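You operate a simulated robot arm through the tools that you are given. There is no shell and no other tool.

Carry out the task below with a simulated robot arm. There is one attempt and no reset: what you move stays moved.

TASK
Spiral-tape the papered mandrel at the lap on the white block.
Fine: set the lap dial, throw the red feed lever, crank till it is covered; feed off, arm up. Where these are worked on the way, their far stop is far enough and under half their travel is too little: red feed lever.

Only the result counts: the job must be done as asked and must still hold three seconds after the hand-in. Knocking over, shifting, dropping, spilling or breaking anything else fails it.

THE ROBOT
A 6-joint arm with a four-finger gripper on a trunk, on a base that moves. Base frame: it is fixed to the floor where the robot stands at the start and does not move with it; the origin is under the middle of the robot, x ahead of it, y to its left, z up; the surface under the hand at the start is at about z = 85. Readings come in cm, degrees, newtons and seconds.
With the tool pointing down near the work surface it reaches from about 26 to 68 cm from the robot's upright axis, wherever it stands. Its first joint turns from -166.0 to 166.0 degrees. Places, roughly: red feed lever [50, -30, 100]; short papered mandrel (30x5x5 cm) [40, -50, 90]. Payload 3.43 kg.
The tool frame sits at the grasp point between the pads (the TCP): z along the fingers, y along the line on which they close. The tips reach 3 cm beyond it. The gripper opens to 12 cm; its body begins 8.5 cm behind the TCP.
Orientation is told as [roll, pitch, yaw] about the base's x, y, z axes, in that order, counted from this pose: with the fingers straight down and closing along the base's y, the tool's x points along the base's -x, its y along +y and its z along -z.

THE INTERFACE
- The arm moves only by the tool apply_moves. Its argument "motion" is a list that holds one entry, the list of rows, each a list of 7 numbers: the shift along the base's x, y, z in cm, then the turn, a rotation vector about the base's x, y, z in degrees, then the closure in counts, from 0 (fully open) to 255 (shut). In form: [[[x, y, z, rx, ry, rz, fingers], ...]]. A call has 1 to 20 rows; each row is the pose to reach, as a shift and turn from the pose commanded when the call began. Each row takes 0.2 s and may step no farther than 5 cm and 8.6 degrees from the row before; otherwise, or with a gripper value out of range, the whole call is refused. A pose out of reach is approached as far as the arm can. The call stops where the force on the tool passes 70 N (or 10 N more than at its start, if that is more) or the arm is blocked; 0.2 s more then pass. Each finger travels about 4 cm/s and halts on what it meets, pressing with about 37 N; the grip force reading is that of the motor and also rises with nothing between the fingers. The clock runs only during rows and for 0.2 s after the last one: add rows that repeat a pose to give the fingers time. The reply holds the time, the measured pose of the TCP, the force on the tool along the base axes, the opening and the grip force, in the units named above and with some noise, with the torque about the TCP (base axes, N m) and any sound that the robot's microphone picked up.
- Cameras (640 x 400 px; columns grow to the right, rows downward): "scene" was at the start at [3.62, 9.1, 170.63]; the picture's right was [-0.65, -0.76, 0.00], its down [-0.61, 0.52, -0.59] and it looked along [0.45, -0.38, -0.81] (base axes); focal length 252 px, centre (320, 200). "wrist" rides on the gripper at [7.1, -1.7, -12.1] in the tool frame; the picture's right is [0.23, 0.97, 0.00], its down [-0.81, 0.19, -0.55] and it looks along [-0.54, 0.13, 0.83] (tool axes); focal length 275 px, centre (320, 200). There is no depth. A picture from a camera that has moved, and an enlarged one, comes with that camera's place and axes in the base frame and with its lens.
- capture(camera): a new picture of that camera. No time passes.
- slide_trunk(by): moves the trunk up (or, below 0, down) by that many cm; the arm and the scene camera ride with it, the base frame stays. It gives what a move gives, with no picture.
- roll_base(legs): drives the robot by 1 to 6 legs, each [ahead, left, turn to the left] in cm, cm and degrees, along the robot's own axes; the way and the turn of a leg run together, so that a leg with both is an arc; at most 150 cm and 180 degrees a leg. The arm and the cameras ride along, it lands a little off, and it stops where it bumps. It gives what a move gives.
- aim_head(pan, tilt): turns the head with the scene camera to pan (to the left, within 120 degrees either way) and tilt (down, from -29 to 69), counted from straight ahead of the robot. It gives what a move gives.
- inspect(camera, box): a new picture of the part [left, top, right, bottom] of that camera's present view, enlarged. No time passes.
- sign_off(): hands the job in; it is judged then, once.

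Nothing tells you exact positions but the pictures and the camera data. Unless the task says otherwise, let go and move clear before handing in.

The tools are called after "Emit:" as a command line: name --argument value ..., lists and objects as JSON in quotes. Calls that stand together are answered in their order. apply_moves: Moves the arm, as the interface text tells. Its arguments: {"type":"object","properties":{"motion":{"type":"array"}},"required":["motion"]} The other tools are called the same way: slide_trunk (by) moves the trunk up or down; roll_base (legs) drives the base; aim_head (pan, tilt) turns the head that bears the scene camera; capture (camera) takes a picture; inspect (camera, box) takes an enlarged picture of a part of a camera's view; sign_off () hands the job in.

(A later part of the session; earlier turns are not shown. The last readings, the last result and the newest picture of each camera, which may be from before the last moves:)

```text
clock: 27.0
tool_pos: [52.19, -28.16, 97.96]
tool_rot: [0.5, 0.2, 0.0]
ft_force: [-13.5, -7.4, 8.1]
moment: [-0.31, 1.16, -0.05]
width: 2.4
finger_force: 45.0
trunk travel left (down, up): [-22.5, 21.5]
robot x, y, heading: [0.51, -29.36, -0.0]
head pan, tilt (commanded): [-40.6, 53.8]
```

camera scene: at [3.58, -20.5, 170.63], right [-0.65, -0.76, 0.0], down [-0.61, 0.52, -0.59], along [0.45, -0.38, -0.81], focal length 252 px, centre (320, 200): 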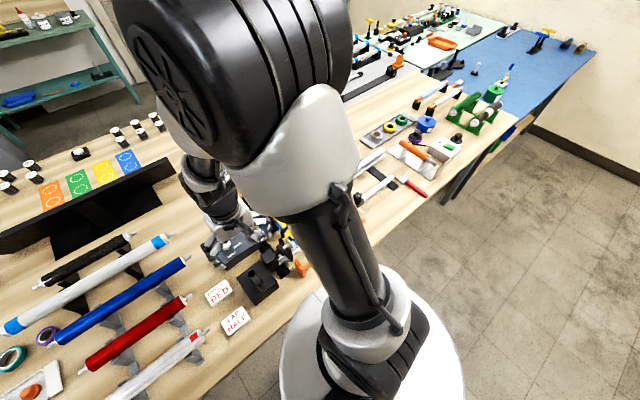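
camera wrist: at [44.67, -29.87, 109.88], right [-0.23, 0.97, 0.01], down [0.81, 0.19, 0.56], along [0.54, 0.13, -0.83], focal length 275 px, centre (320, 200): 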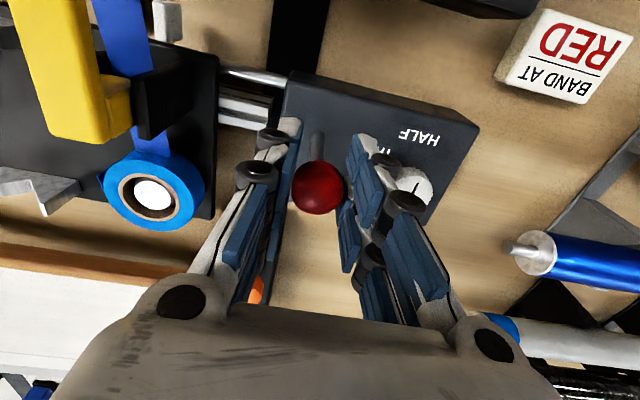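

Pushing +x is resisted. I try -x.

Emit:
apply_moves --motion '[[[-0.4, 0, 0, 0, 0, 0, 215], [-0.8, 0, 0, 0, 0, 0, 215], [-1.2, 0, 0, 0, 0, 0, 215], [-1.6, 0, 0, 0, 0, 0, 215]]]'

```text
clock: 28.0
tool_pos: [52.14, -28.1, 97.99]
tool_rot: [0.6, -1.2, 0.0]
ft_force: [33.8, -5.4, -3.2]
moment: [-0.5, -0.88, 0.0]
width: 2.4
finger_force: 44.8
trunk travel left (down, up): [-22.5, 21.5]
robot x, y, heading: [-0.13, -29.73, 0.1]
head pan, tilt (commanded): [-40.6, 53.8]
```

x is blocked both ways, so the lever swings along y. I return and probe +y, then decide.

Emit:
apply_moves --motion '[[[0.4, 0, 0, 0, 0, 0, 215], [0.8, 0, 0, 0, 0, 0, 215], [0.8, 0.4, 0, 0, 0, 0, 215], [0.8, 0.8, 0, 0, 0, 0, 215]]]'

```text
clock: 29.0
tool_pos: [52.12, -28.17, 97.95]
tool_rot: [0.6, -0.5, -0.1]
ft_force: [14.9, -46.5, 14.0]
moment: [-1.27, -1.17, 0.18]
width: 2.38
finger_force: 44.6
trunk travel left (down, up): [-22.5, 21.5]
robot x, y, heading: [0.3, -29.49, -0.0]
head pan, tilt (commanded): [-40.6, 53.8]
```

+y is blocked hard; now -y.

Emit:
apply_moves --motion '[[[0, -0.4, 0, 0, 0, 0, 215], [0, -0.8, 0, 0, 0, 0, 215], [0, -1.2, 0, 0, 0, 0, 215], [0, -1.6, 0, 0, 0, 0, 215]]]'

Emit:
capture --camera "wrist"

```text
clock: 30.0
tool_pos: [52.07, -28.09, 97.98]
tool_rot: [0.4, -0.5, 0.2]
ft_force: [15.4, 28.9, 14.9]
moment: [0.46, -0.79, 0.03]
width: 2.37
finger_force: 45.0
trunk travel left (down, up): [-22.5, 21.5]
robot x, y, heading: [0.28, -29.25, 0.3]
head pan, tilt (commanded): [-40.6, 53.8]
```

```text
taken
camera wrist: at [44.86, -30.0, 109.85], right [-0.23, 0.97, 0.01], down [0.81, 0.19, 0.56], along [0.54, 0.14, -0.83], focal length 275 px, centre (320, 200)
```

wrist: 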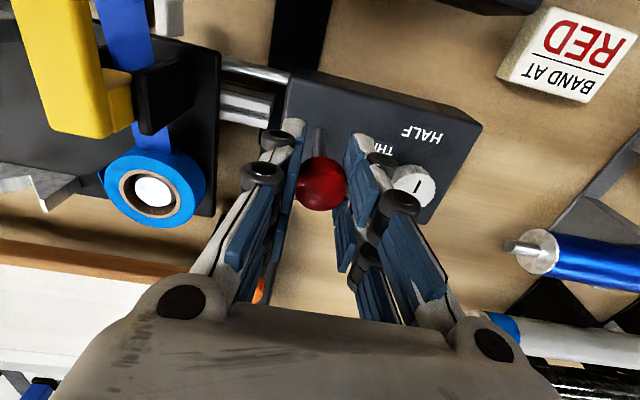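

All four directions feel stiff at first; perhaps it is only slow. I hold the -y push a second and watch for creep.

Emit:
apply_moves --motion '[[[0, 0, 0, 0, 0, 0, 215], [0, 0, 0, 0, 0, 0, 215], [0, 0, 0, 0, 0, 0, 215], [0, -0.2, 0, 0, 0, 0, 215], [0, -0.4, 0, 0, 0, 0, 215], [0, -0.4, 0, 0, 0, 0, 215]]]'

```text
clock: 31.5
tool_pos: [52.05, -28.08, 97.97]
tool_rot: [0.6, -0.4, 0.4]
ft_force: [1.8, 25.3, -0.8]
moment: [0.57, 0.26, 0.02]
width: 2.43
finger_force: 44.1
trunk travel left (down, up): [-22.5, 21.5]
robot x, y, heading: [0.27, -29.28, 0.2]
head pan, tilt (commanded): [-40.6, 53.8]
stopped in row 6: the force on the tool passed its limit at 70 N (the readings are from after the stop); the commanded pose is now the measured one
```

-y is truly blocked. x felt softer, so I push further along -x while watching the force.

Emit:
apply_moves --motion '[[[0, 0, 0, 0, 0, 0, 215], [-0.5, 0, 0, 0, 0, 0, 215], [-1.0, 0, 0, 0, 0, 0, 215], [-1.5, 0, 0, 0, 0, 0, 215], [-2, 0, 0, 0, 0, 0, 215], [-2, 0, 0, 0, 0, 0, 215]]]'

Emit:
capture --camera "wrist"

```text
clock: 32.7
tool_pos: [52.07, -28.15, 98.21]
tool_rot: [0.5, -2.6, 0.5]
ft_force: [21.9, 16.1, -24.1]
moment: [-0.18, -0.24, -0.05]
width: 2.45
finger_force: 45.2
trunk travel left (down, up): [-22.5, 21.5]
robot x, y, heading: [-0.02, -29.54, 0.2]
head pan, tilt (commanded): [-40.6, 53.8]
stopped in row 5: the force on the tool passed its limit at 71 N (the readings are from after the stop); the commanded pose is now the measured one
```

```text
taken
camera wrist: at [44.29, -30.08, 109.81], right [-0.24, 0.97, 0.0], down [0.78, 0.19, 0.59], along [0.57, 0.14, -0.81], focal length 275 px, centre (320, 200)
```

wrist: 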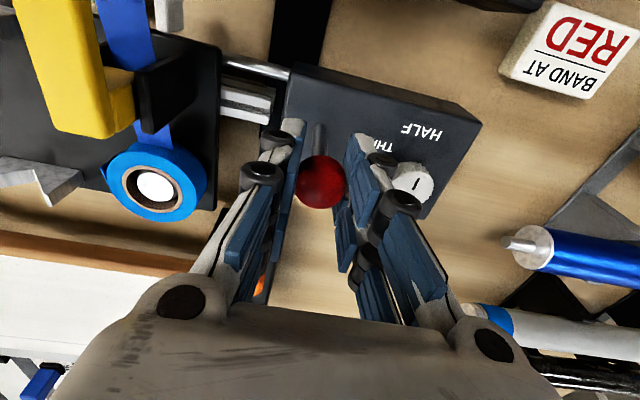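

-x is blocked too; now a firm +x push.

Emit:
apply_moves --motion '[[[0, 0, 0, 0, 1.3, 0, 215], [0.5, 0, 0, 0, 2.6, 0, 215], [1.0, 0, 0, 0, 2.6, 0, 215], [1.5, 0, 0, 0, 2.6, 0, 215], [2, 0, 0, 0, 2.6, 0, 215], [2.5, 0, 0, 0, 2.6, 0, 215]]]'

Emit:
capture --camera "wrist"

```text
clock: 34.1
tool_pos: [53.32, -28.24, 98.24]
tool_rot: [0.4, 1.0, 0.4]
ft_force: [-21.8, 26.2, -2.5]
moment: [0.34, 1.82, -0.03]
width: 2.54
finger_force: 44.9
trunk travel left (down, up): [-22.5, 21.5]
robot x, y, heading: [0.12, -29.92, 0.1]
head pan, tilt (commanded): [-40.6, 53.8]
```

```text
taken
camera wrist: at [46.31, -30.04, 110.3], right [-0.24, 0.97, 0.01], down [0.82, 0.19, 0.54], along [0.52, 0.14, -0.84], focal length 275 px, centre (320, 200)
```

wrist: 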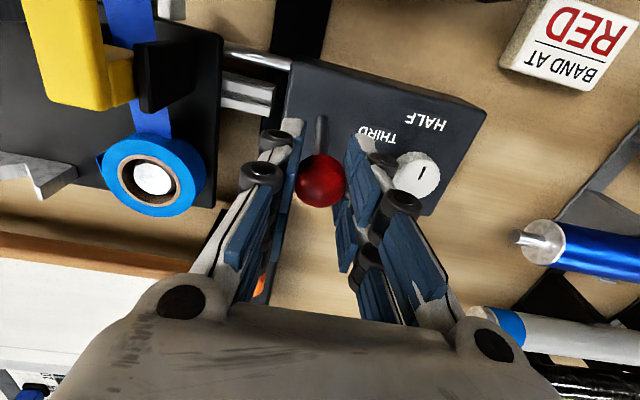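

+x moves: the lever has thrown about 10° with ~25 N of friction. I follow its arc forward in steps.

Emit:
apply_moves --motion '[[[0.6, 0.3, -0.4, 0, 0, 0, 215], [1.2, 0.5, -0.9, 0, 0, 0, 215], [1.8, 0.5, -1.3, 0, 0, 0, 215], [2.4, 0.5, -1.7, 0, 0, 0, 215], [2.4, 0.5, -1.7, 0, 0, 0, 215]]]'

Emit:
capture --camera "wrist"

Emit:
capture --camera "scene"

```text
clock: 35.3
tool_pos: [55.97, -28.13, 96.71]
tool_rot: [0.6, 0.4, 0.4]
ft_force: [-13.3, -1.0, 9.5]
moment: [-0.19, 1.33, 0.07]
width: 2.62
finger_force: 45.4
trunk travel left (down, up): [-22.5, 21.5]
robot x, y, heading: [0.12, -29.7, 0.3]
head pan, tilt (commanded): [-40.6, 53.8]
```

```text
taken
camera wrist: at [48.92, -30.04, 108.68], right [-0.24, 0.97, 0.01], down [0.81, 0.19, 0.55], along [0.53, 0.14, -0.84], focal length 275 px, centre (320, 200)
```

wrist: 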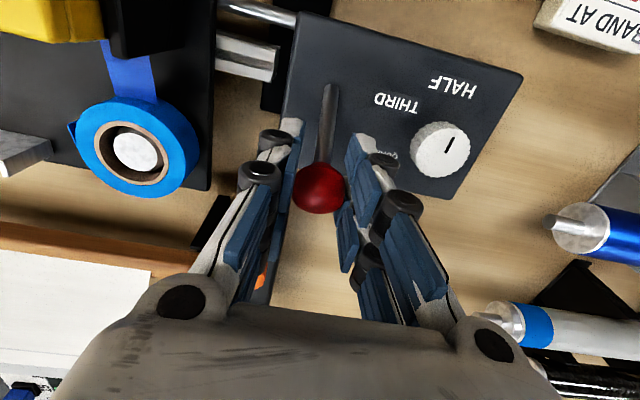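

```text
taken
camera scene: at [3.42, -20.42, 170.63], right [-0.65, -0.76, 0.0], down [-0.61, 0.52, -0.59], along [0.45, -0.38, -0.81], focal length 252 px, centre (320, 200)
```

scene: 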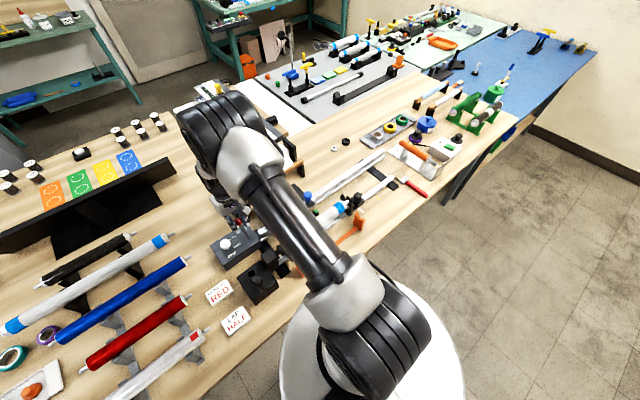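

The lever is at about 30°. Before going further I check clearance to the PAPER box that sits ahead of it.

Emit:
inspect --camera "wrist" --box '[180, 60, 420, 240]'

Emit:
inspect --camera "scene" --box '[170, 130, 330, 280]'

```text
2.22 times, centred on (300, 150) of wrist
camera zoom: at [48.92, -30.04, 108.68], right [-0.24, 0.97, 0.01], down [0.81, 0.19, 0.55], along [0.53, 0.14, -0.84], focal length 612 px, centre (364, 311)
```

zoom: 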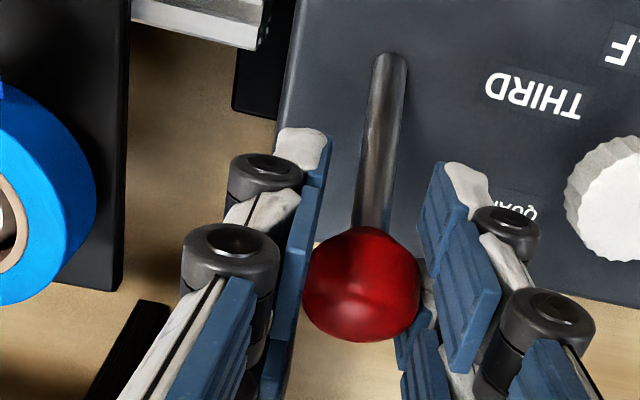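

```text
2.67 times, centred on (250, 205) of scene
camera zoom: at [3.42, -20.42, 170.63], right [-0.65, -0.76, 0.0], down [-0.61, 0.52, -0.59], along [0.45, -0.38, -0.81], focal length 671 px, centre (507, 187)
```

zoom: 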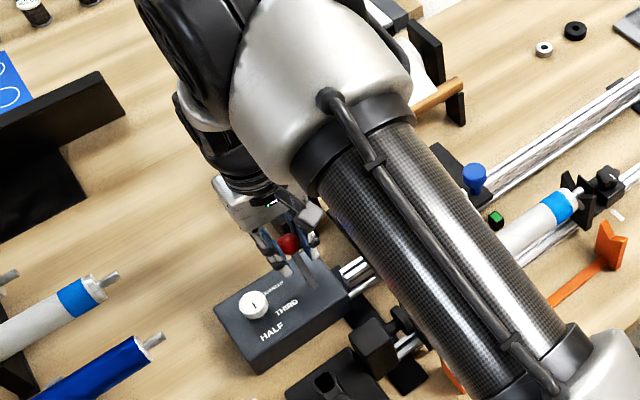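

Clearance looks enough up to about 50°. I continue along the arc and watch for the far stop.

Emit:
apply_moves --motion '[[[0.5, 0, -0.5, 0, 0, 0, 215], [1.0, 0, -1.0, 0, 0, 0, 215], [1.0, 0, -1.0, 0, 0, 0, 215]]]'

Emit:
inspect --camera "wrist" --box '[180, 60, 420, 240]'

```text
clock: 36.1
tool_pos: [56.77, -28.14, 95.74]
tool_rot: [0.7, 0.5, 0.2]
ft_force: [-22.7, -13.5, 13.9]
moment: [-0.35, 0.84, -0.03]
width: 2.64
finger_force: 44.8
trunk travel left (down, up): [-22.5, 21.5]
robot x, y, heading: [0.11, -29.6, -0.1]
head pan, tilt (commanded): [-40.6, 53.8]
```

```text
2.22 times, centred on (300, 150) of wrist
camera zoom: at [49.79, -30.04, 107.76], right [-0.24, 0.97, 0.01], down [0.82, 0.19, 0.55], along [0.53, 0.14, -0.84], focal length 612 px, centre (364, 311)
```

zoom: 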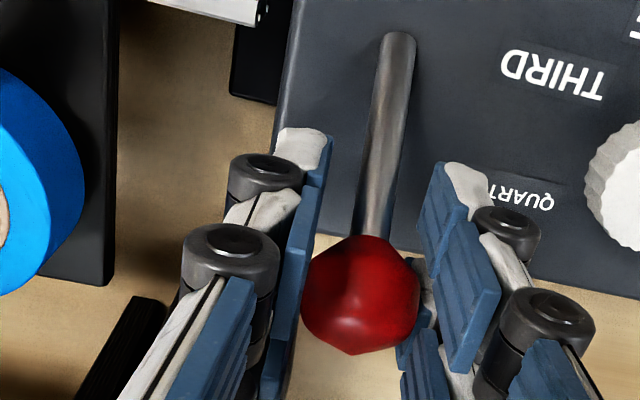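

Emit:
apply_moves --motion '[[[0.5, 0.1, -0.5, 0, 0, 0, 215], [1.0, 0.2, -1.1, 0, 0, 0, 215], [1.0, 0.2, -1.1, 0, 0, 0, 215]]]'

Emit:
inspect --camera "wrist" --box '[180, 60, 420, 240]'

```text
clock: 36.9
tool_pos: [58.0, -27.99, 94.09]
tool_rot: [0.7, 0.8, 0.3]
ft_force: [-17.1, -26.0, -22.7]
moment: [0.33, -0.77, 0.12]
width: 2.61
finger_force: 45.2
trunk travel left (down, up): [-22.5, 21.5]
robot x, y, heading: [0.15, -29.33, 0.1]
head pan, tilt (commanded): [-40.6, 53.8]
```

```text
2.22 times, centred on (300, 150) of wrist
camera zoom: at [50.95, -30.0, 106.24], right [-0.24, 0.97, 0.02], down [0.82, 0.19, 0.54], along [0.53, 0.14, -0.84], focal length 612 px, centre (364, 311)
```

zoom: 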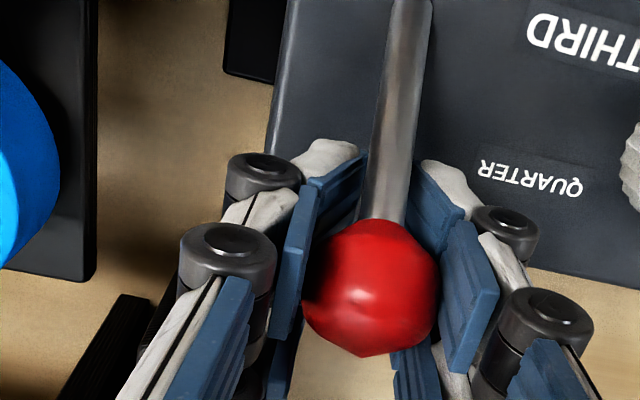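

The ball seems to have stayed near 43° while the fingers slid down it. I re-level on the ball and push forward to see whether this is the stop.

Emit:
apply_moves --motion '[[[-0.3, 0.3, 0.9, 0, 0, 0, 215], [-0.6, 0.5, 1.8, 0, 0, 0, 215], [-0.2, 0.5, 1.8, 0, 0, 0, 215], [0.4, 0.5, 1.6, 0, 0, 0, 215], [1.0, 0.5, 1.4, 0, 0, 0, 215], [1.0, 0.5, 1.4, 0, 0, 0, 215]]]'

Emit:
capture --camera "wrist"

Emit:
inspect --camera "wrist" --box '[180, 60, 420, 240]'

```text
clock: 38.3
tool_pos: [59.35, -27.61, 95.92]
tool_rot: [0.8, 0.3, 0.4]
ft_force: [-3.0, -28.7, 2.8]
moment: [-0.15, 0.24, 0.57]
width: 3.53
finger_force: 14.0
trunk travel left (down, up): [-22.5, 21.5]
robot x, y, heading: [0.22, -29.86, 0.5]
head pan, tilt (commanded): [-40.6, 53.8]
```

```text
taken
camera wrist: at [52.18, -29.58, 107.93], right [-0.24, 0.97, 0.01], down [0.81, 0.19, 0.55], along [0.53, 0.14, -0.83], focal length 275 px, centre (320, 200)
```

wrist: 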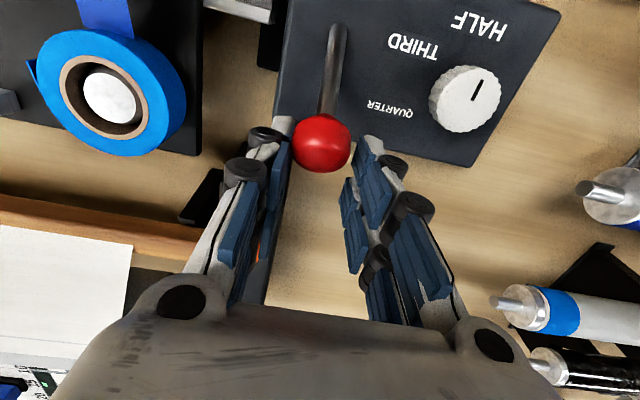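

```text
2.22 times, centred on (300, 150) of wrist
camera zoom: at [52.18, -29.58, 107.93], right [-0.24, 0.97, 0.01], down [0.81, 0.19, 0.55], along [0.53, 0.14, -0.83], focal length 612 px, centre (364, 311)
```

zoom: 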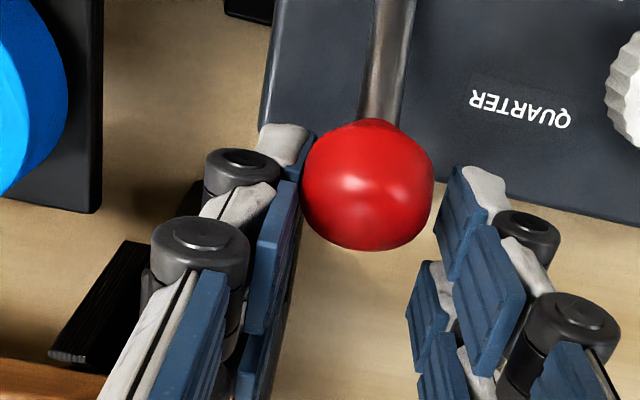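

The fingers slipped past the ball at around 40°, which suggests it is against its far stop. I open, rise and look.

Emit:
apply_moves --motion '[[[0, 0, 0, 0, 0, 0, 130], [0, 0, 0, 0, 0, 0, 130], [0, 0, 0, 0, 0, 0, 130], [0, 0, 3, 0, 0, 0, 130], [-2, 0, 6, 0, 0, 0, 130], [-4, 0, 9, 0, 0, 0, 130], [-4, 0, 9, 0, 0, 0, 130]]]'

Emit:
capture --camera "wrist"

Emit:
inspect --camera "wrist" --box '[240, 40, 400, 160]'

```text
clock: 39.9
tool_pos: [55.25, -27.33, 104.96]
tool_rot: [0.7, 0.4, 0.4]
ft_force: [-0.3, 0.0, -0.2]
moment: [0.03, 0.0, 0.02]
width: 5.86
finger_force: 0.0
trunk travel left (down, up): [-22.5, 21.5]
robot x, y, heading: [-0.15, -29.54, -0.0]
head pan, tilt (commanded): [-40.6, 53.8]
```

```text
taken
camera wrist: at [48.17, -29.24, 116.91], right [-0.24, 0.97, 0.01], down [0.81, 0.19, 0.55], along [0.53, 0.14, -0.84], focal length 275 px, centre (320, 200)
```

wrist: 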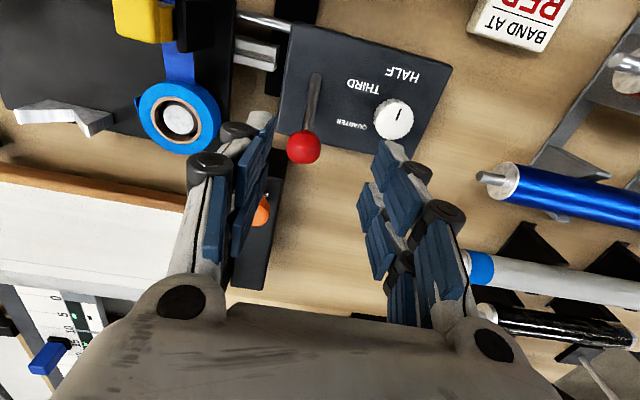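

```text
3.33 times, centred on (320, 100) of wrist
camera zoom: at [48.17, -29.24, 116.91], right [-0.24, 0.97, 0.01], down [0.81, 0.19, 0.55], along [0.53, 0.14, -0.84], focal length 918 px, centre (320, 533)
```

zoom: 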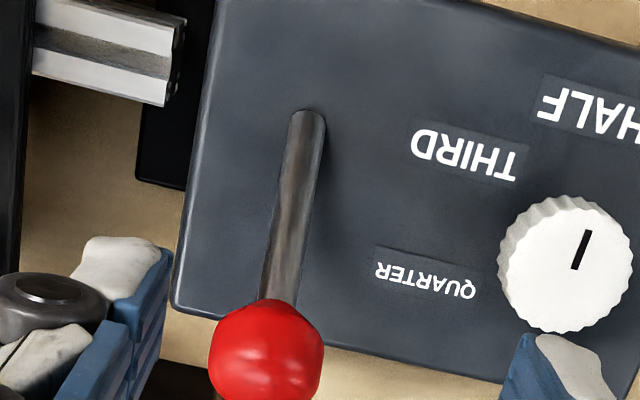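

The lever is tilted 33–40° by my estimate. To be sure it is at the far stop I'll push the ball from behind with closed fingers.

Emit:
apply_moves --motion '[[[-2, -0.4, 0, 0, 0, 0, 255], [-4, -0.9, 0, 0, 0, 0, 255], [-5, -0.9, 0, 0, 0, 0, 255], [-5, -0.9, 0, 0, 0, 0, 255], [-5, -0.9, -3, 0, 0, 0, 255], [-5, -0.9, -5.6, 0, 0, 0, 255], [-5, -0.9, -5.6, 0, 0, 0, 255]]]'

Emit:
capture --camera "wrist"

```text
clock: 41.5
tool_pos: [50.21, -28.12, 99.43]
tool_rot: [0.7, 0.4, 0.4]
ft_force: [0.5, 0.4, -0.1]
moment: [-0.01, 0.01, 0.02]
width: 0.01
finger_force: 32.9
trunk travel left (down, up): [-22.5, 21.5]
robot x, y, heading: [0.04, -29.39, 0.0]
head pan, tilt (commanded): [-40.6, 53.8]
```

```text
taken
camera wrist: at [43.18, -29.99, 111.36], right [-0.24, 0.97, 0.01], down [0.81, 0.19, 0.55], along [0.53, 0.14, -0.84], focal length 275 px, centre (320, 200)
```

wrist: 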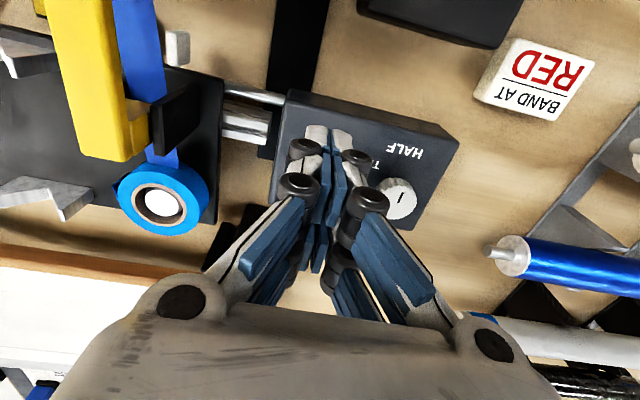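

Emit:
apply_moves --motion '[[[0.5, 0, -0.9, 0, 0, 0, 255], [1.0, 0, -0.9, 0, 0, 0, 255], [1.5, 0, -0.9, 0, 0, 0, 255], [2.0, 0, -0.9, 0, 0, 0, 255], [2.5, 0, -0.9, 0, 0, 0, 255], [3.0, 0, -0.9, 0, 0, 0, 255], [3.5, 0, -0.9, 0, 0, 0, 255], [4.0, 0, -0.9, 0, 0, 0, 255], [4.0, 0, -0.9, 0, 0, 0, 255]]]'

Emit:
capture --camera "wrist"

```text
clock: 43.5
tool_pos: [53.58, -28.2, 98.52]
tool_rot: [0.8, 0.8, 0.5]
ft_force: [-29.0, 2.8, 10.5]
moment: [0.06, 0.53, 0.08]
width: 0.6
finger_force: 32.8
trunk travel left (down, up): [-22.5, 21.5]
robot x, y, heading: [-0.11, -29.58, 0.4]
head pan, tilt (commanded): [-40.6, 53.8]
```

```text
taken
camera wrist: at [46.59, -30.12, 110.56], right [-0.24, 0.97, 0.01], down [0.82, 0.19, 0.54], along [0.52, 0.14, -0.84], focal length 275 px, centre (320, 200)
```

wrist: 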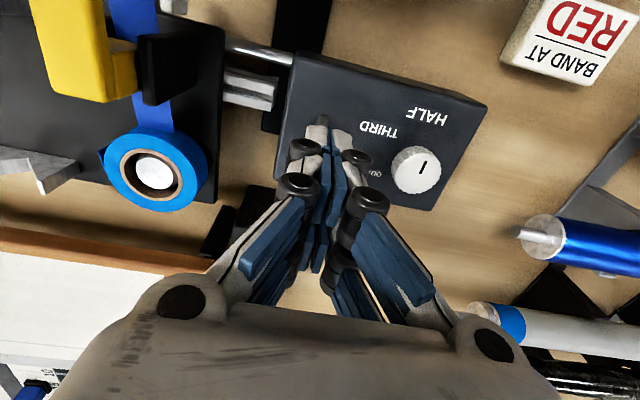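

Contact made with 29 N at x 53.6. I push a bit further to see if it yields.

Emit:
apply_moves --motion '[[[0.5, 0, -0.1, 0, 0, 0, 255], [0.9, 0, -0.2, 0, 0, 0, 255], [1.2, 0, -0.3, 0, 0, 0, 255], [1.2, 0, -0.3, 0, 0, 0, 255]]]'

Emit:
capture --camera "wrist"

Emit:
inspect --camera "scene" --box '[170, 130, 330, 280]'

```text
clock: 44.3
tool_pos: [53.71, -28.09, 98.49]
tool_rot: [0.7, 2.2, 0.4]
ft_force: [-30.9, 0.5, 47.1]
moment: [0.01, -0.23, 0.03]
width: 0.61
finger_force: 33.7
trunk travel left (down, up): [-22.5, 21.5]
robot x, y, heading: [-0.19, -29.22, 0.1]
head pan, tilt (commanded): [-40.6, 53.8]
stopped in row 3: the force on the tool passed its limit at 73 N (the readings are from after the stop); the commanded pose is now the measured one
```

```text
taken
camera wrist: at [47.01, -30.14, 110.73], right [-0.24, 0.97, 0.02], down [0.83, 0.19, 0.52], along [0.5, 0.14, -0.85], focal length 275 px, centre (320, 200)
```

wrist: 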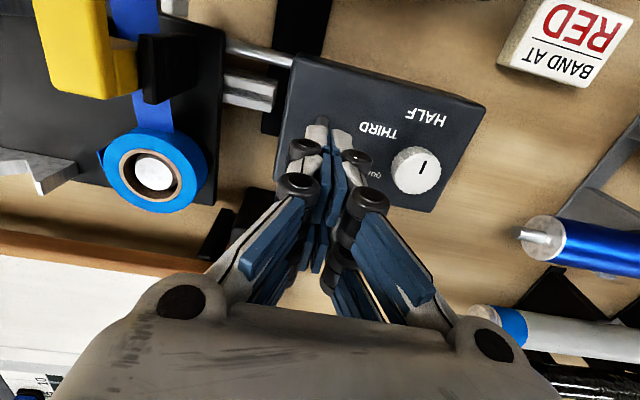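

```text
2.67 times, centred on (250, 205) of scene
camera zoom: at [2.77, -20.41, 170.69], right [-0.65, -0.76, 0.0], down [-0.61, 0.52, -0.59], along [0.45, -0.38, -0.8], focal length 671 px, centre (507, 187)
```

zoom: 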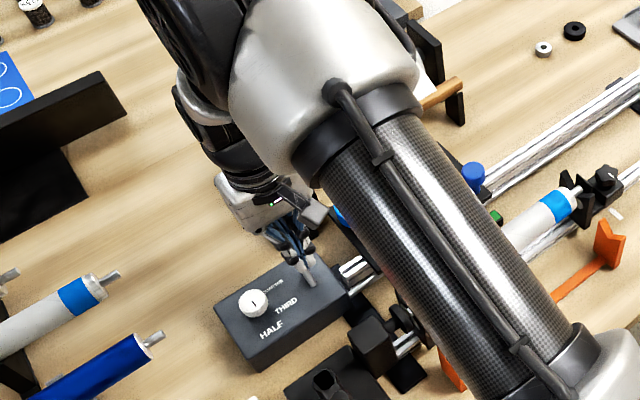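

The lever is against a hard stop (over 70 N, no motion), so the feed is fully on. Now I retreat up and move above the crank handle.

Emit:
apply_moves --motion '[[[-2, 0, 1, 0, -1, 0, 255], [-3.5, 0, 4.5, 0, -2, 0, 255], [-6, 0.5, 8, 0, -2, 0, 200], [-10, 2, 11, 0, -2, 0, 150], [-14, 3.5, 11, 0, -2, 0, 150], [-18, 5, 11, 0, -2, 0, 150], [-21.9, 6, 11, 0, -2, 0, 150], [-21.9, 6, 11, 0, -2, 0, 150]]]'

Emit:
capture --camera "wrist"

Emit:
capture --camera "scene"

```text
refused: row 4 steps farther than a row can; nothing moved
```

```text
taken
camera wrist: at [47.01, -30.14, 110.73], right [-0.24, 0.97, 0.02], down [0.83, 0.19, 0.52], along [0.5, 0.14, -0.85], focal length 275 px, centre (320, 200)
```

wrist: 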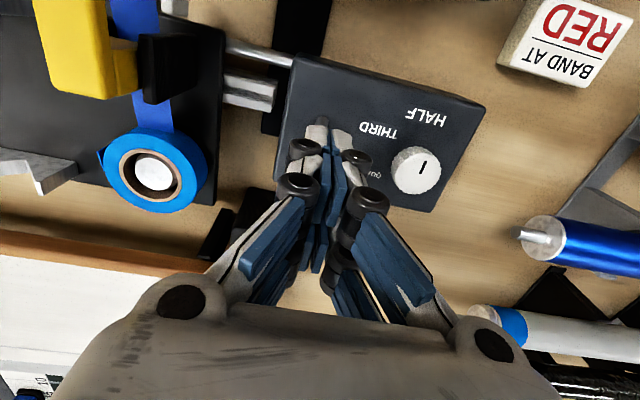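

```text
taken
camera scene: at [2.77, -20.41, 170.69], right [-0.65, -0.76, 0.0], down [-0.61, 0.52, -0.59], along [0.45, -0.38, -0.8], focal length 252 px, centre (320, 200)
```

scene: 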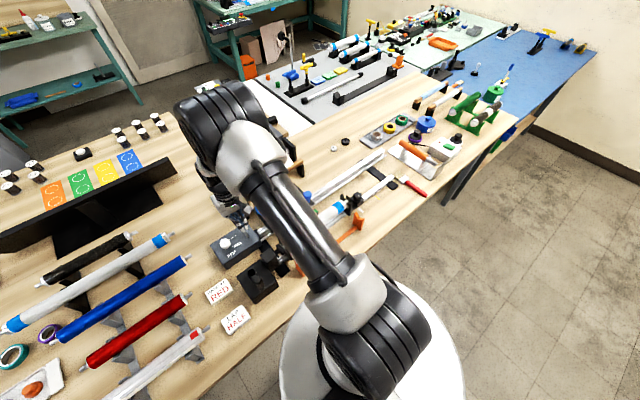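

The step was too large, nothing moved. I resend with smaller steps.

Emit:
apply_moves --motion '[[[-2, 0, 1, 0, -1, 0, 255], [-3.5, 0, 4.5, 0, -2, 0, 255], [-5.5, 0.5, 8, 0, -2, 0, 255], [-8.5, 1.5, 11, 0, -2, 0, 200], [-12, 2.5, 11, 0, -2, 0, 150], [-15.5, 3.5, 11, 0, -2, 0, 150], [-19, 5, 11, 0, -2, 0, 150], [-21.9, 6, 11, 0, -2, 0, 150], [-21.9, 6, 11, 0, -2, 0, 150]]]'

Emit:
capture --camera "wrist"

Emit:
capture --camera "scene"

```text
clock: 46.3
tool_pos: [32.47, -22.25, 108.88]
tool_rot: [0.7, 0.1, 0.4]
ft_force: [0.2, -0.2, 0.3]
moment: [-0.01, 0.01, -0.02]
width: 4.93
finger_force: 0.1
trunk travel left (down, up): [-22.5, 21.5]
robot x, y, heading: [-0.14, -29.45, 0.3]
head pan, tilt (commanded): [-40.6, 53.8]
```

```text
taken
camera wrist: at [25.36, -24.15, 120.94], right [-0.24, 0.97, 0.01], down [0.81, 0.19, 0.55], along [0.54, 0.14, -0.83], focal length 275 px, centre (320, 200)
```

wrist: 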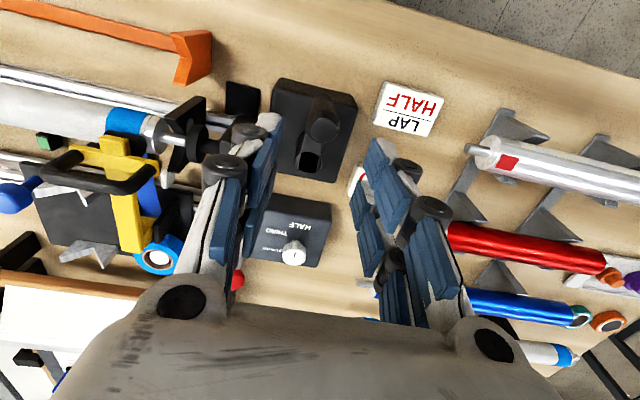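

```text
taken
camera scene: at [3.71, -20.42, 170.63], right [-0.65, -0.76, 0.0], down [-0.62, 0.52, -0.59], along [0.45, -0.38, -0.81], focal length 252 px, centre (320, 200)
```

scene: 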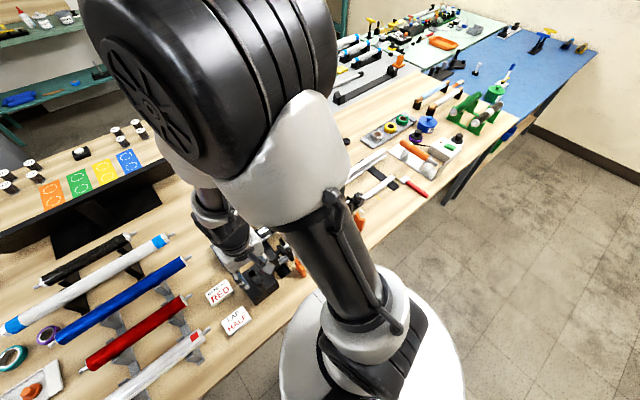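

Emit:
inspect --camera "wrist" --box '[250, 70, 370, 190]'

Emit:
inspect --camera "wrist" --box '[20, 80, 260, 280]'

```text
3.33 times, centred on (310, 130) of wrist
camera zoom: at [25.36, -24.15, 120.94], right [-0.24, 0.97, 0.01], down [0.81, 0.19, 0.55], along [0.54, 0.14, -0.83], focal length 918 px, centre (353, 433)
```

zoom: 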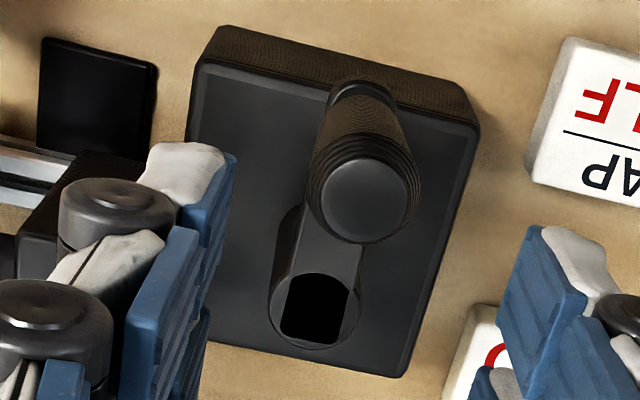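

```text
2.00 times, centred on (140, 180) of wrist
camera zoom: at [25.36, -24.15, 120.94], right [-0.24, 0.97, 0.01], down [0.81, 0.19, 0.55], along [0.54, 0.14, -0.83], focal length 551 px, centre (680, 240)
```

zoom: 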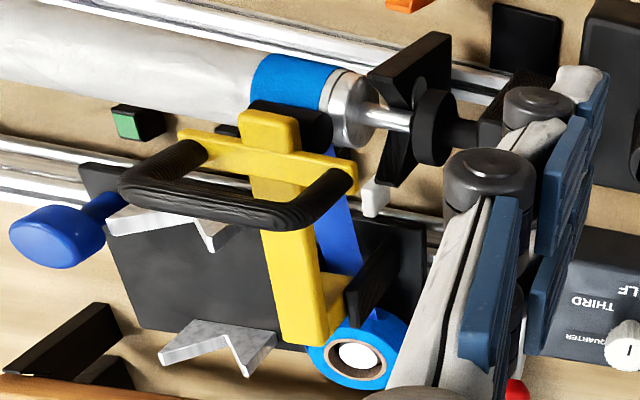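

The handle top is at about [31.7,-22.1]. I descend partway and check alignment.

Emit:
apply_moves --motion '[[[-0.4, 0.1, -2, 0, 0, 0, 150], [-0.75, 0.1, -4, 0, 0, 0, 150], [-0.75, 0.1, -6, 0, 0, 0, 150], [-0.75, 0.1, -6, 0, 0, 0, 150]]]'

Emit:
inspect --camera "wrist" --box '[220, 60, 420, 260]'

```text
clock: 47.3
tool_pos: [31.68, -21.98, 102.81]
tool_rot: [0.7, 0.1, 0.4]
ft_force: [-0.3, -0.1, 0.2]
moment: [-0.02, -0.03, 0.0]
width: 4.91
finger_force: 0.0
trunk travel left (down, up): [-22.5, 21.5]
robot x, y, heading: [-0.04, -29.35, 0.1]
head pan, tilt (commanded): [-40.6, 53.8]
```

```text
2.00 times, centred on (320, 160) of wrist
camera zoom: at [24.59, -23.98, 114.84], right [-0.24, 0.97, 0.01], down [0.81, 0.19, 0.55], along [0.54, 0.14, -0.83], focal length 551 px, centre (320, 280)
```

zoom: 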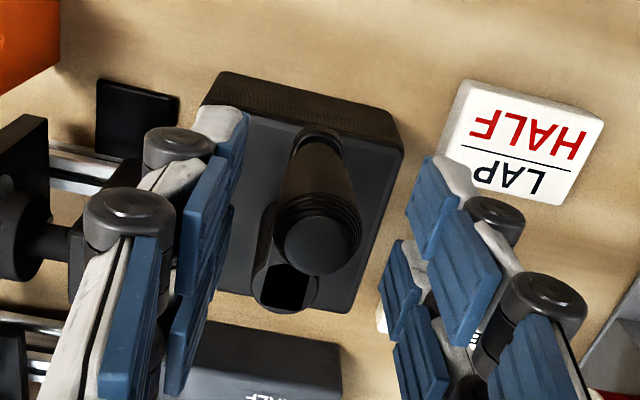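

The handle top is at about [31.6,-22.2,102.5], well centred. I go down and grip it.

Emit:
apply_moves --motion '[[[-0.05, -0.15, -0.8, 0, 0, 0, 150], [-0.05, -0.15, -1.6, 0, 0, 0, 150], [-0.05, -0.15, -1.6, 0, 0, 0, 225], [-0.05, -0.15, -1.6, 0, 0, 0, 225], [-0.05, -0.15, -1.6, 0, 0, 0, 225], [-0.05, -0.15, -1.6, 0, 0, 0, 225], [-0.05, -0.15, -1.6, 0, 0, 0, 225]]]'

Emit:
capture --camera "wrist"

```text
clock: 48.9
tool_pos: [31.68, -22.32, 101.44]
tool_rot: [0.7, 0.2, 0.4]
ft_force: [-3.9, 0.2, -5.3]
moment: [0.0, -0.26, -0.01]
width: 1.94
finger_force: 44.9
trunk travel left (down, up): [-22.5, 21.5]
robot x, y, heading: [-0.34, -29.63, 0.3]
head pan, tilt (commanded): [-40.6, 53.8]
```

```text
taken
camera wrist: at [24.57, -24.21, 113.32], right [-0.24, 0.97, 0.01], down [0.81, 0.19, 0.55], along [0.53, 0.14, -0.83], focal length 275 px, centre (320, 200)
```

wrist: 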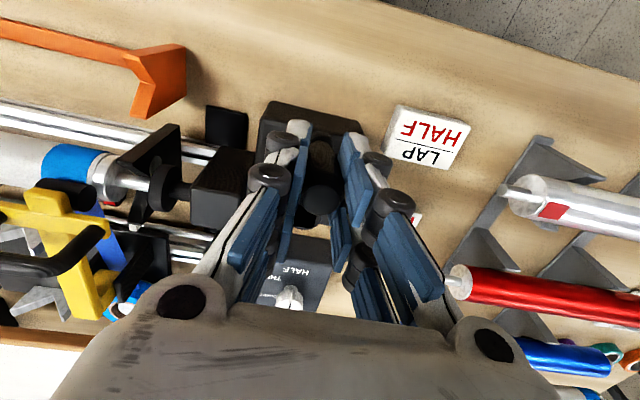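

Gripped. I try a clockwise start (handle toward +y) and watch forces and the carriage.

Emit:
apply_moves --motion '[[[0.18, 1.33, 0, 0, 0, 0, 225], [0.69, 2.58, 0, 0, 0, 0, 225], [1.51, 3.64, 0, 0, 0, 0, 225], [1.51, 3.64, 0, 0, 0, 0, 225]]]'

Emit:
capture --camera "wrist"

```text
clock: 49.9
tool_pos: [32.95, -18.55, 101.42]
tool_rot: [0.6, 0.2, 0.4]
ft_force: [-9.7, 5.8, -2.6]
moment: [0.18, 0.26, 0.0]
width: 1.92
finger_force: 45.1
trunk travel left (down, up): [-22.5, 21.5]
robot x, y, heading: [0.32, -29.73, 0.1]
head pan, tilt (commanded): [-40.6, 53.8]
```

```text
taken
camera wrist: at [25.9, -20.45, 113.33], right [-0.24, 0.97, 0.01], down [0.81, 0.19, 0.55], along [0.53, 0.14, -0.83], focal length 275 px, centre (320, 200)
```

wrist: 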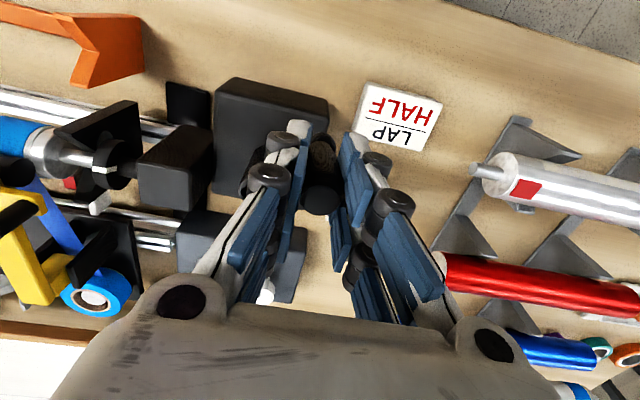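

The crank turns easily clockwise. I carry on to half a turn and check whether the carriage advances.

Emit:
apply_moves --motion '[[[1.02, 0.91, 0, 0, 0, 0, 225], [2.28, 1.43, 0, 0, 0, 0, 225], [3.64, 1.61, 0, 0, 0, 0, 225], [5.0, 1.43, 0, 0, 0, 0, 225], [6.27, 0.91, 0, 0, 0, 0, 225], [7.35, 0.07, 0, 0, 0, 0, 225], [8.19, -1.02, 0, 0, 0, 0, 225], [8.71, -2.28, 0, 0, 0, 0, 225], [8.89, -3.64, 0, 0, 0, 0, 225], [8.89, -3.64, 0, 0, 0, 0, 225]]]'

Emit:
capture --camera "wrist"

Emit:
capture --camera "scene"

```text
clock: 52.1
tool_pos: [42.62, -22.24, 101.37]
tool_rot: [0.8, -0.1, 0.4]
ft_force: [27.6, 0.5, -15.0]
moment: [-0.34, 0.28, 0.0]
width: 1.91
finger_force: 44.8
trunk travel left (down, up): [-22.5, 21.5]
robot x, y, heading: [0.2, -29.54, 0.2]
head pan, tilt (commanded): [-40.6, 53.8]
```

```text
taken
camera wrist: at [35.46, -24.22, 113.29], right [-0.24, 0.97, 0.01], down [0.81, 0.19, 0.56], along [0.54, 0.14, -0.83], focal length 275 px, centre (320, 200)
```

wrist: 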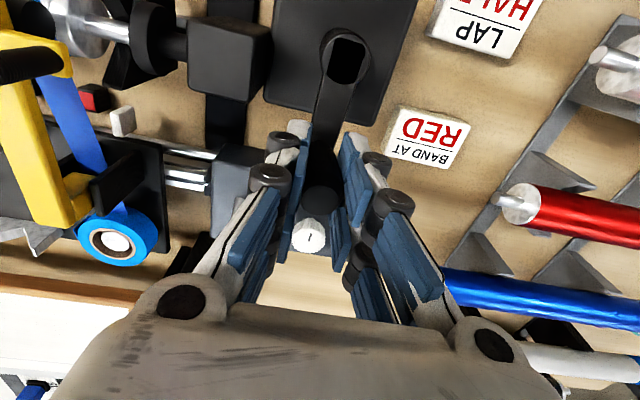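

```text
taken
camera scene: at [4.21, -20.37, 170.61], right [-0.65, -0.76, 0.0], down [-0.62, 0.52, -0.59], along [0.45, -0.38, -0.81], focal length 252 px, centre (320, 200)
```

scene: 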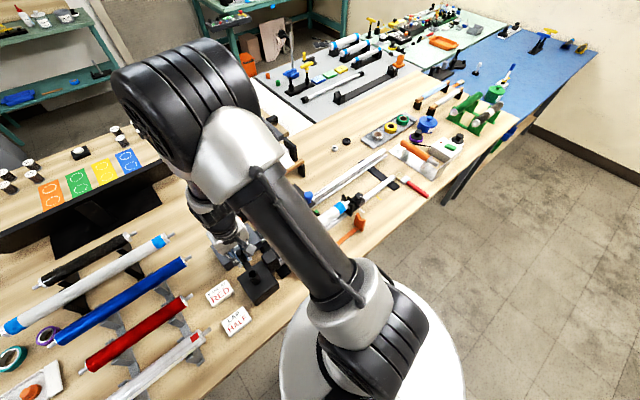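

Emit:
inspect --camera "wrist" --box '[0, 0, 240, 270]'

Emit:
inspect --camera "scene" --box '[200, 150, 400, 310]'

```text
1.48 times, centred on (120, 135) of wrist
camera zoom: at [35.46, -24.22, 113.29], right [-0.24, 0.97, 0.01], down [0.81, 0.19, 0.56], along [0.54, 0.14, -0.83], focal length 408 px, centre (616, 296)
```

zoom: 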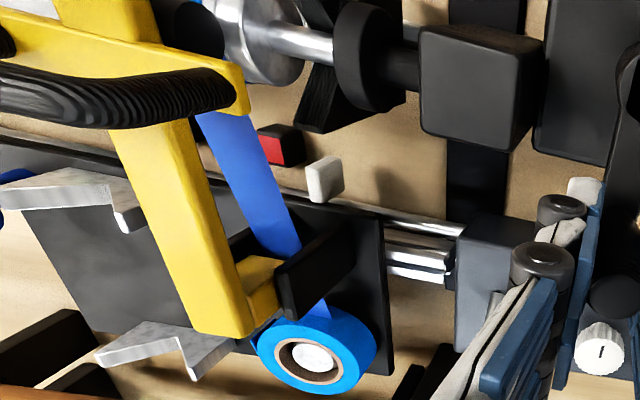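

```text
2.50 times, centred on (300, 230) of scene
camera zoom: at [4.21, -20.37, 170.61], right [-0.65, -0.76, 0.0], down [-0.62, 0.52, -0.59], along [0.45, -0.38, -0.81], focal length 629 px, centre (370, 125)
```

zoom: 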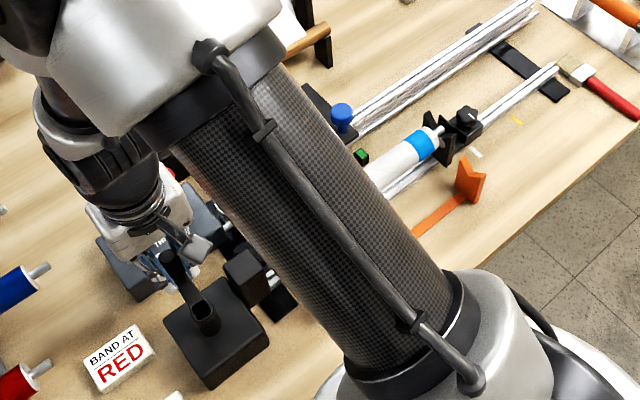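

It is hard to tell after half a turn. The crank circle is a bit larger than I assumed (centre ≈[37.25,-22.2], R≈5.6). I complete the turn with the corrected circle.

Emit:
apply_moves --motion '[[[0.82, 0, 0, 0, 0, 0, 225], [0.63, -1.45, 0, 0, 0, 0, 225], [0.07, -2.8, 0, 0, 0, 0, 225], [-0.82, -3.96, 0, 0, 0, 0, 225], [-1.98, -4.85, 0, 0, 0, 0, 225], [-3.33, -5.41, 0, 0, 0, 0, 225], [-4.78, -5.6, 0, 0, 0, 0, 225], [-6.23, -5.41, 0, 0, 0, 0, 225], [-7.58, -4.85, 0, 0, 0, 0, 225], [-8.74, -3.96, 0, 0, 0, 0, 225], [-9.63, -2.8, 0, 0, 0, 0, 225], [-10.19, -1.45, 0, 0, 0, 0, 225], [-10.38, 0, 0, 0, 0, 0, 225], [-10.38, 0, 0, 0, 0, 0, 225]]]'

Emit:
capture --camera "wrist"

Emit:
inspect --camera "wrist" --box '[0, 90, 240, 300]'

```text
clock: 55.1
tool_pos: [31.69, -22.33, 101.41]
tool_rot: [0.6, 0.5, 0.4]
ft_force: [-4.5, -2.5, -24.7]
moment: [0.21, 0.02, -0.02]
width: 1.92
finger_force: 45.1
trunk travel left (down, up): [-22.5, 21.5]
robot x, y, heading: [-0.26, -29.38, -0.0]
head pan, tilt (commanded): [-40.6, 53.8]
```

```text
taken
camera wrist: at [24.58, -24.18, 113.37], right [-0.24, 0.97, 0.01], down [0.81, 0.19, 0.55], along [0.53, 0.14, -0.84], focal length 275 px, centre (320, 200)
```

wrist: 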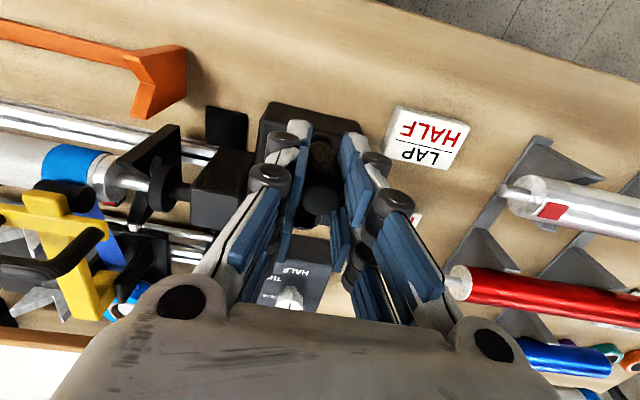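

```text
1.90 times, centred on (120, 195) of wrist
camera zoom: at [24.58, -24.18, 113.37], right [-0.24, 0.97, 0.01], down [0.81, 0.19, 0.55], along [0.53, 0.14, -0.84], focal length 524 px, centre (701, 210)
```

zoom: 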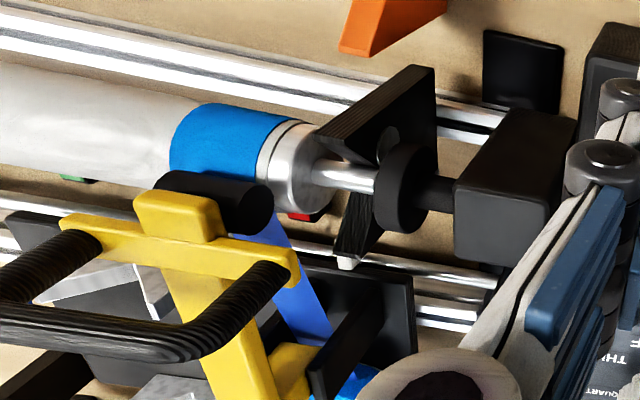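

After one clockwise turn the carriage looks unmoved compared with the identical earlier view. I try one full counter-clockwise turn and compare again.

Emit:
apply_moves --motion '[[[0.34, -1.92, 0, 0, 0, 0, 225], [1.31, -3.6, 0, 0, 0, 0, 225], [2.8, -4.85, 0, 0, 0, 0, 225], [4.63, -5.51, 0, 0, 0, 0, 225], [6.57, -5.51, 0, 0, 0, 0, 225], [8.4, -4.85, 0, 0, 0, 0, 225], [9.89, -3.6, 0, 0, 0, 0, 225], [10.86, -1.92, 0, 0, 0, 0, 225], [11.2, 0, 0, 0, 0, 0, 225], [10.86, 1.92, 0, 0, 0, 0, 225], [9.89, 3.6, 0, 0, 0, 0, 225], [8.4, 4.85, 0, 0, 0, 0, 225], [6.57, 5.51, 0, 0, 0, 0, 225], [4.63, 5.51, 0, 0, 0, 0, 225], [2.8, 4.85, 0, 0, 0, 0, 225], [1.31, 3.6, 0, 0, 0, 0, 225], [0.34, 1.92, 0, 0, 0, 0, 225], [0, 0, 0, 0, 0, 0, 225], [0, 0, 0, 0, 0, 0, 225]]]'

Emit:
capture --camera "wrist"

Emit:
inspect --camera "wrist" --box '[0, 90, 240, 300]'

```text
clock: 59.1
tool_pos: [31.63, -22.38, 101.53]
tool_rot: [0.6, 0.0, 0.5]
ft_force: [3.0, 0.3, 11.2]
moment: [-0.54, 0.04, 0.01]
width: 1.91
finger_force: 45.2
trunk travel left (down, up): [-22.5, 21.5]
robot x, y, heading: [-0.02, -29.89, 0.0]
head pan, tilt (commanded): [-40.6, 53.8]
```

```text
taken
camera wrist: at [24.51, -24.38, 113.36], right [-0.24, 0.97, 0.01], down [0.81, 0.19, 0.56], along [0.54, 0.14, -0.83], focal length 275 px, centre (320, 200)
```

wrist: 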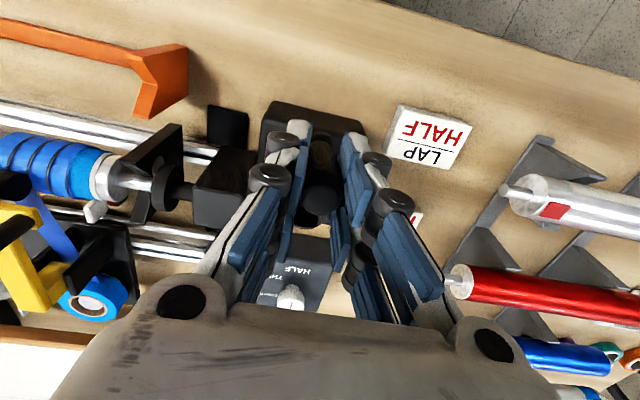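

```text
1.90 times, centred on (120, 195) of wrist
camera zoom: at [24.51, -24.38, 113.36], right [-0.24, 0.97, 0.01], down [0.81, 0.19, 0.56], along [0.54, 0.14, -0.83], focal length 524 px, centre (701, 210)
```

zoom: 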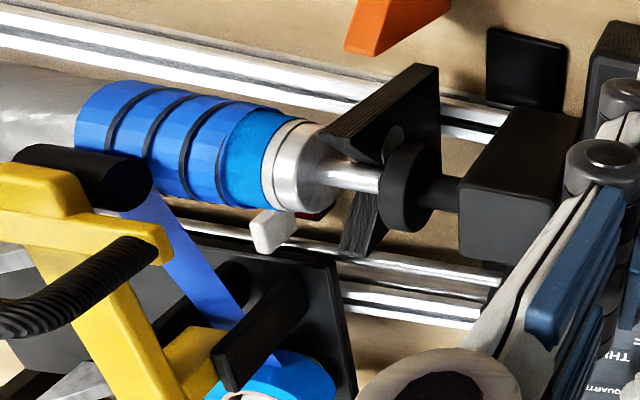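

Counter-clockwise is right: the tape is winding and the carriage moved several centimetres in one turn. I do another turn and measure the advance.

Emit:
apply_moves --motion '[[[0.34, -1.92, 0, 0, 0, 0, 225], [1.31, -3.6, 0, 0, 0, 0, 225], [2.8, -4.85, 0, 0, 0, 0, 225], [4.63, -5.51, 0, 0, 0, 0, 225], [6.57, -5.51, 0, 0, 0, 0, 225], [8.4, -4.85, 0, 0, 0, 0, 225], [9.89, -3.6, 0, 0, 0, 0, 225], [10.86, -1.92, 0, 0, 0, 0, 225], [11.2, 0, 0, 0, 0, 0, 225], [10.86, 1.92, 0, 0, 0, 0, 225], [9.89, 3.6, 0, 0, 0, 0, 225], [8.4, 4.85, 0, 0, 0, 0, 225], [6.57, 5.51, 0, 0, 0, 0, 225], [4.63, 5.51, 0, 0, 0, 0, 225], [2.8, 4.85, 0, 0, 0, 0, 225], [1.31, 3.6, 0, 0, 0, 0, 225], [0.34, 1.92, 0, 0, 0, 0, 225], [0, 0, 0, 0, 0, 0, 225], [0, 0, 0, 0, 0, 0, 225]]]'

Emit:
capture --camera "wrist"

Emit:
capture --camera "scene"

```text
clock: 63.1
tool_pos: [31.73, -22.3, 101.4]
tool_rot: [0.7, 0.1, 0.4]
ft_force: [-7.1, 1.4, 18.7]
moment: [-0.47, 0.16, 0.0]
width: 1.88
finger_force: 44.8
trunk travel left (down, up): [-22.5, 21.5]
robot x, y, heading: [0.15, -29.62, -0.0]
head pan, tilt (commanded): [-40.6, 53.8]
```

```text
taken
camera wrist: at [24.53, -24.27, 113.38], right [-0.24, 0.97, 0.01], down [0.81, 0.19, 0.55], along [0.54, 0.14, -0.83], focal length 275 px, centre (320, 200)
```

wrist: 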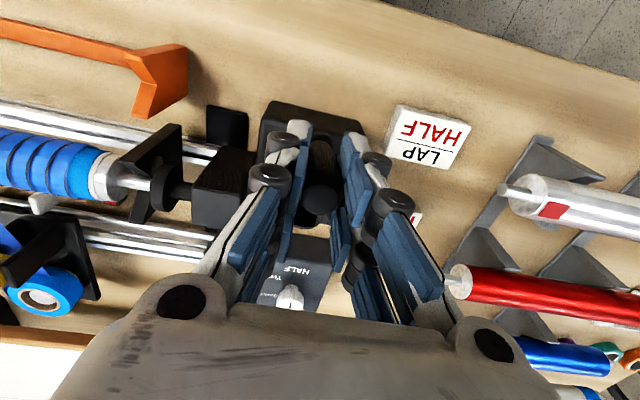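

```text
taken
camera scene: at [3.43, -20.4, 170.64], right [-0.65, -0.76, 0.0], down [-0.61, 0.52, -0.59], along [0.45, -0.38, -0.81], focal length 252 px, centre (320, 200)
```

scene: 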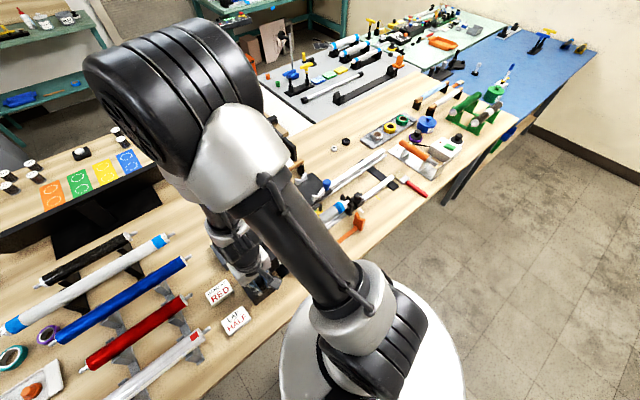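

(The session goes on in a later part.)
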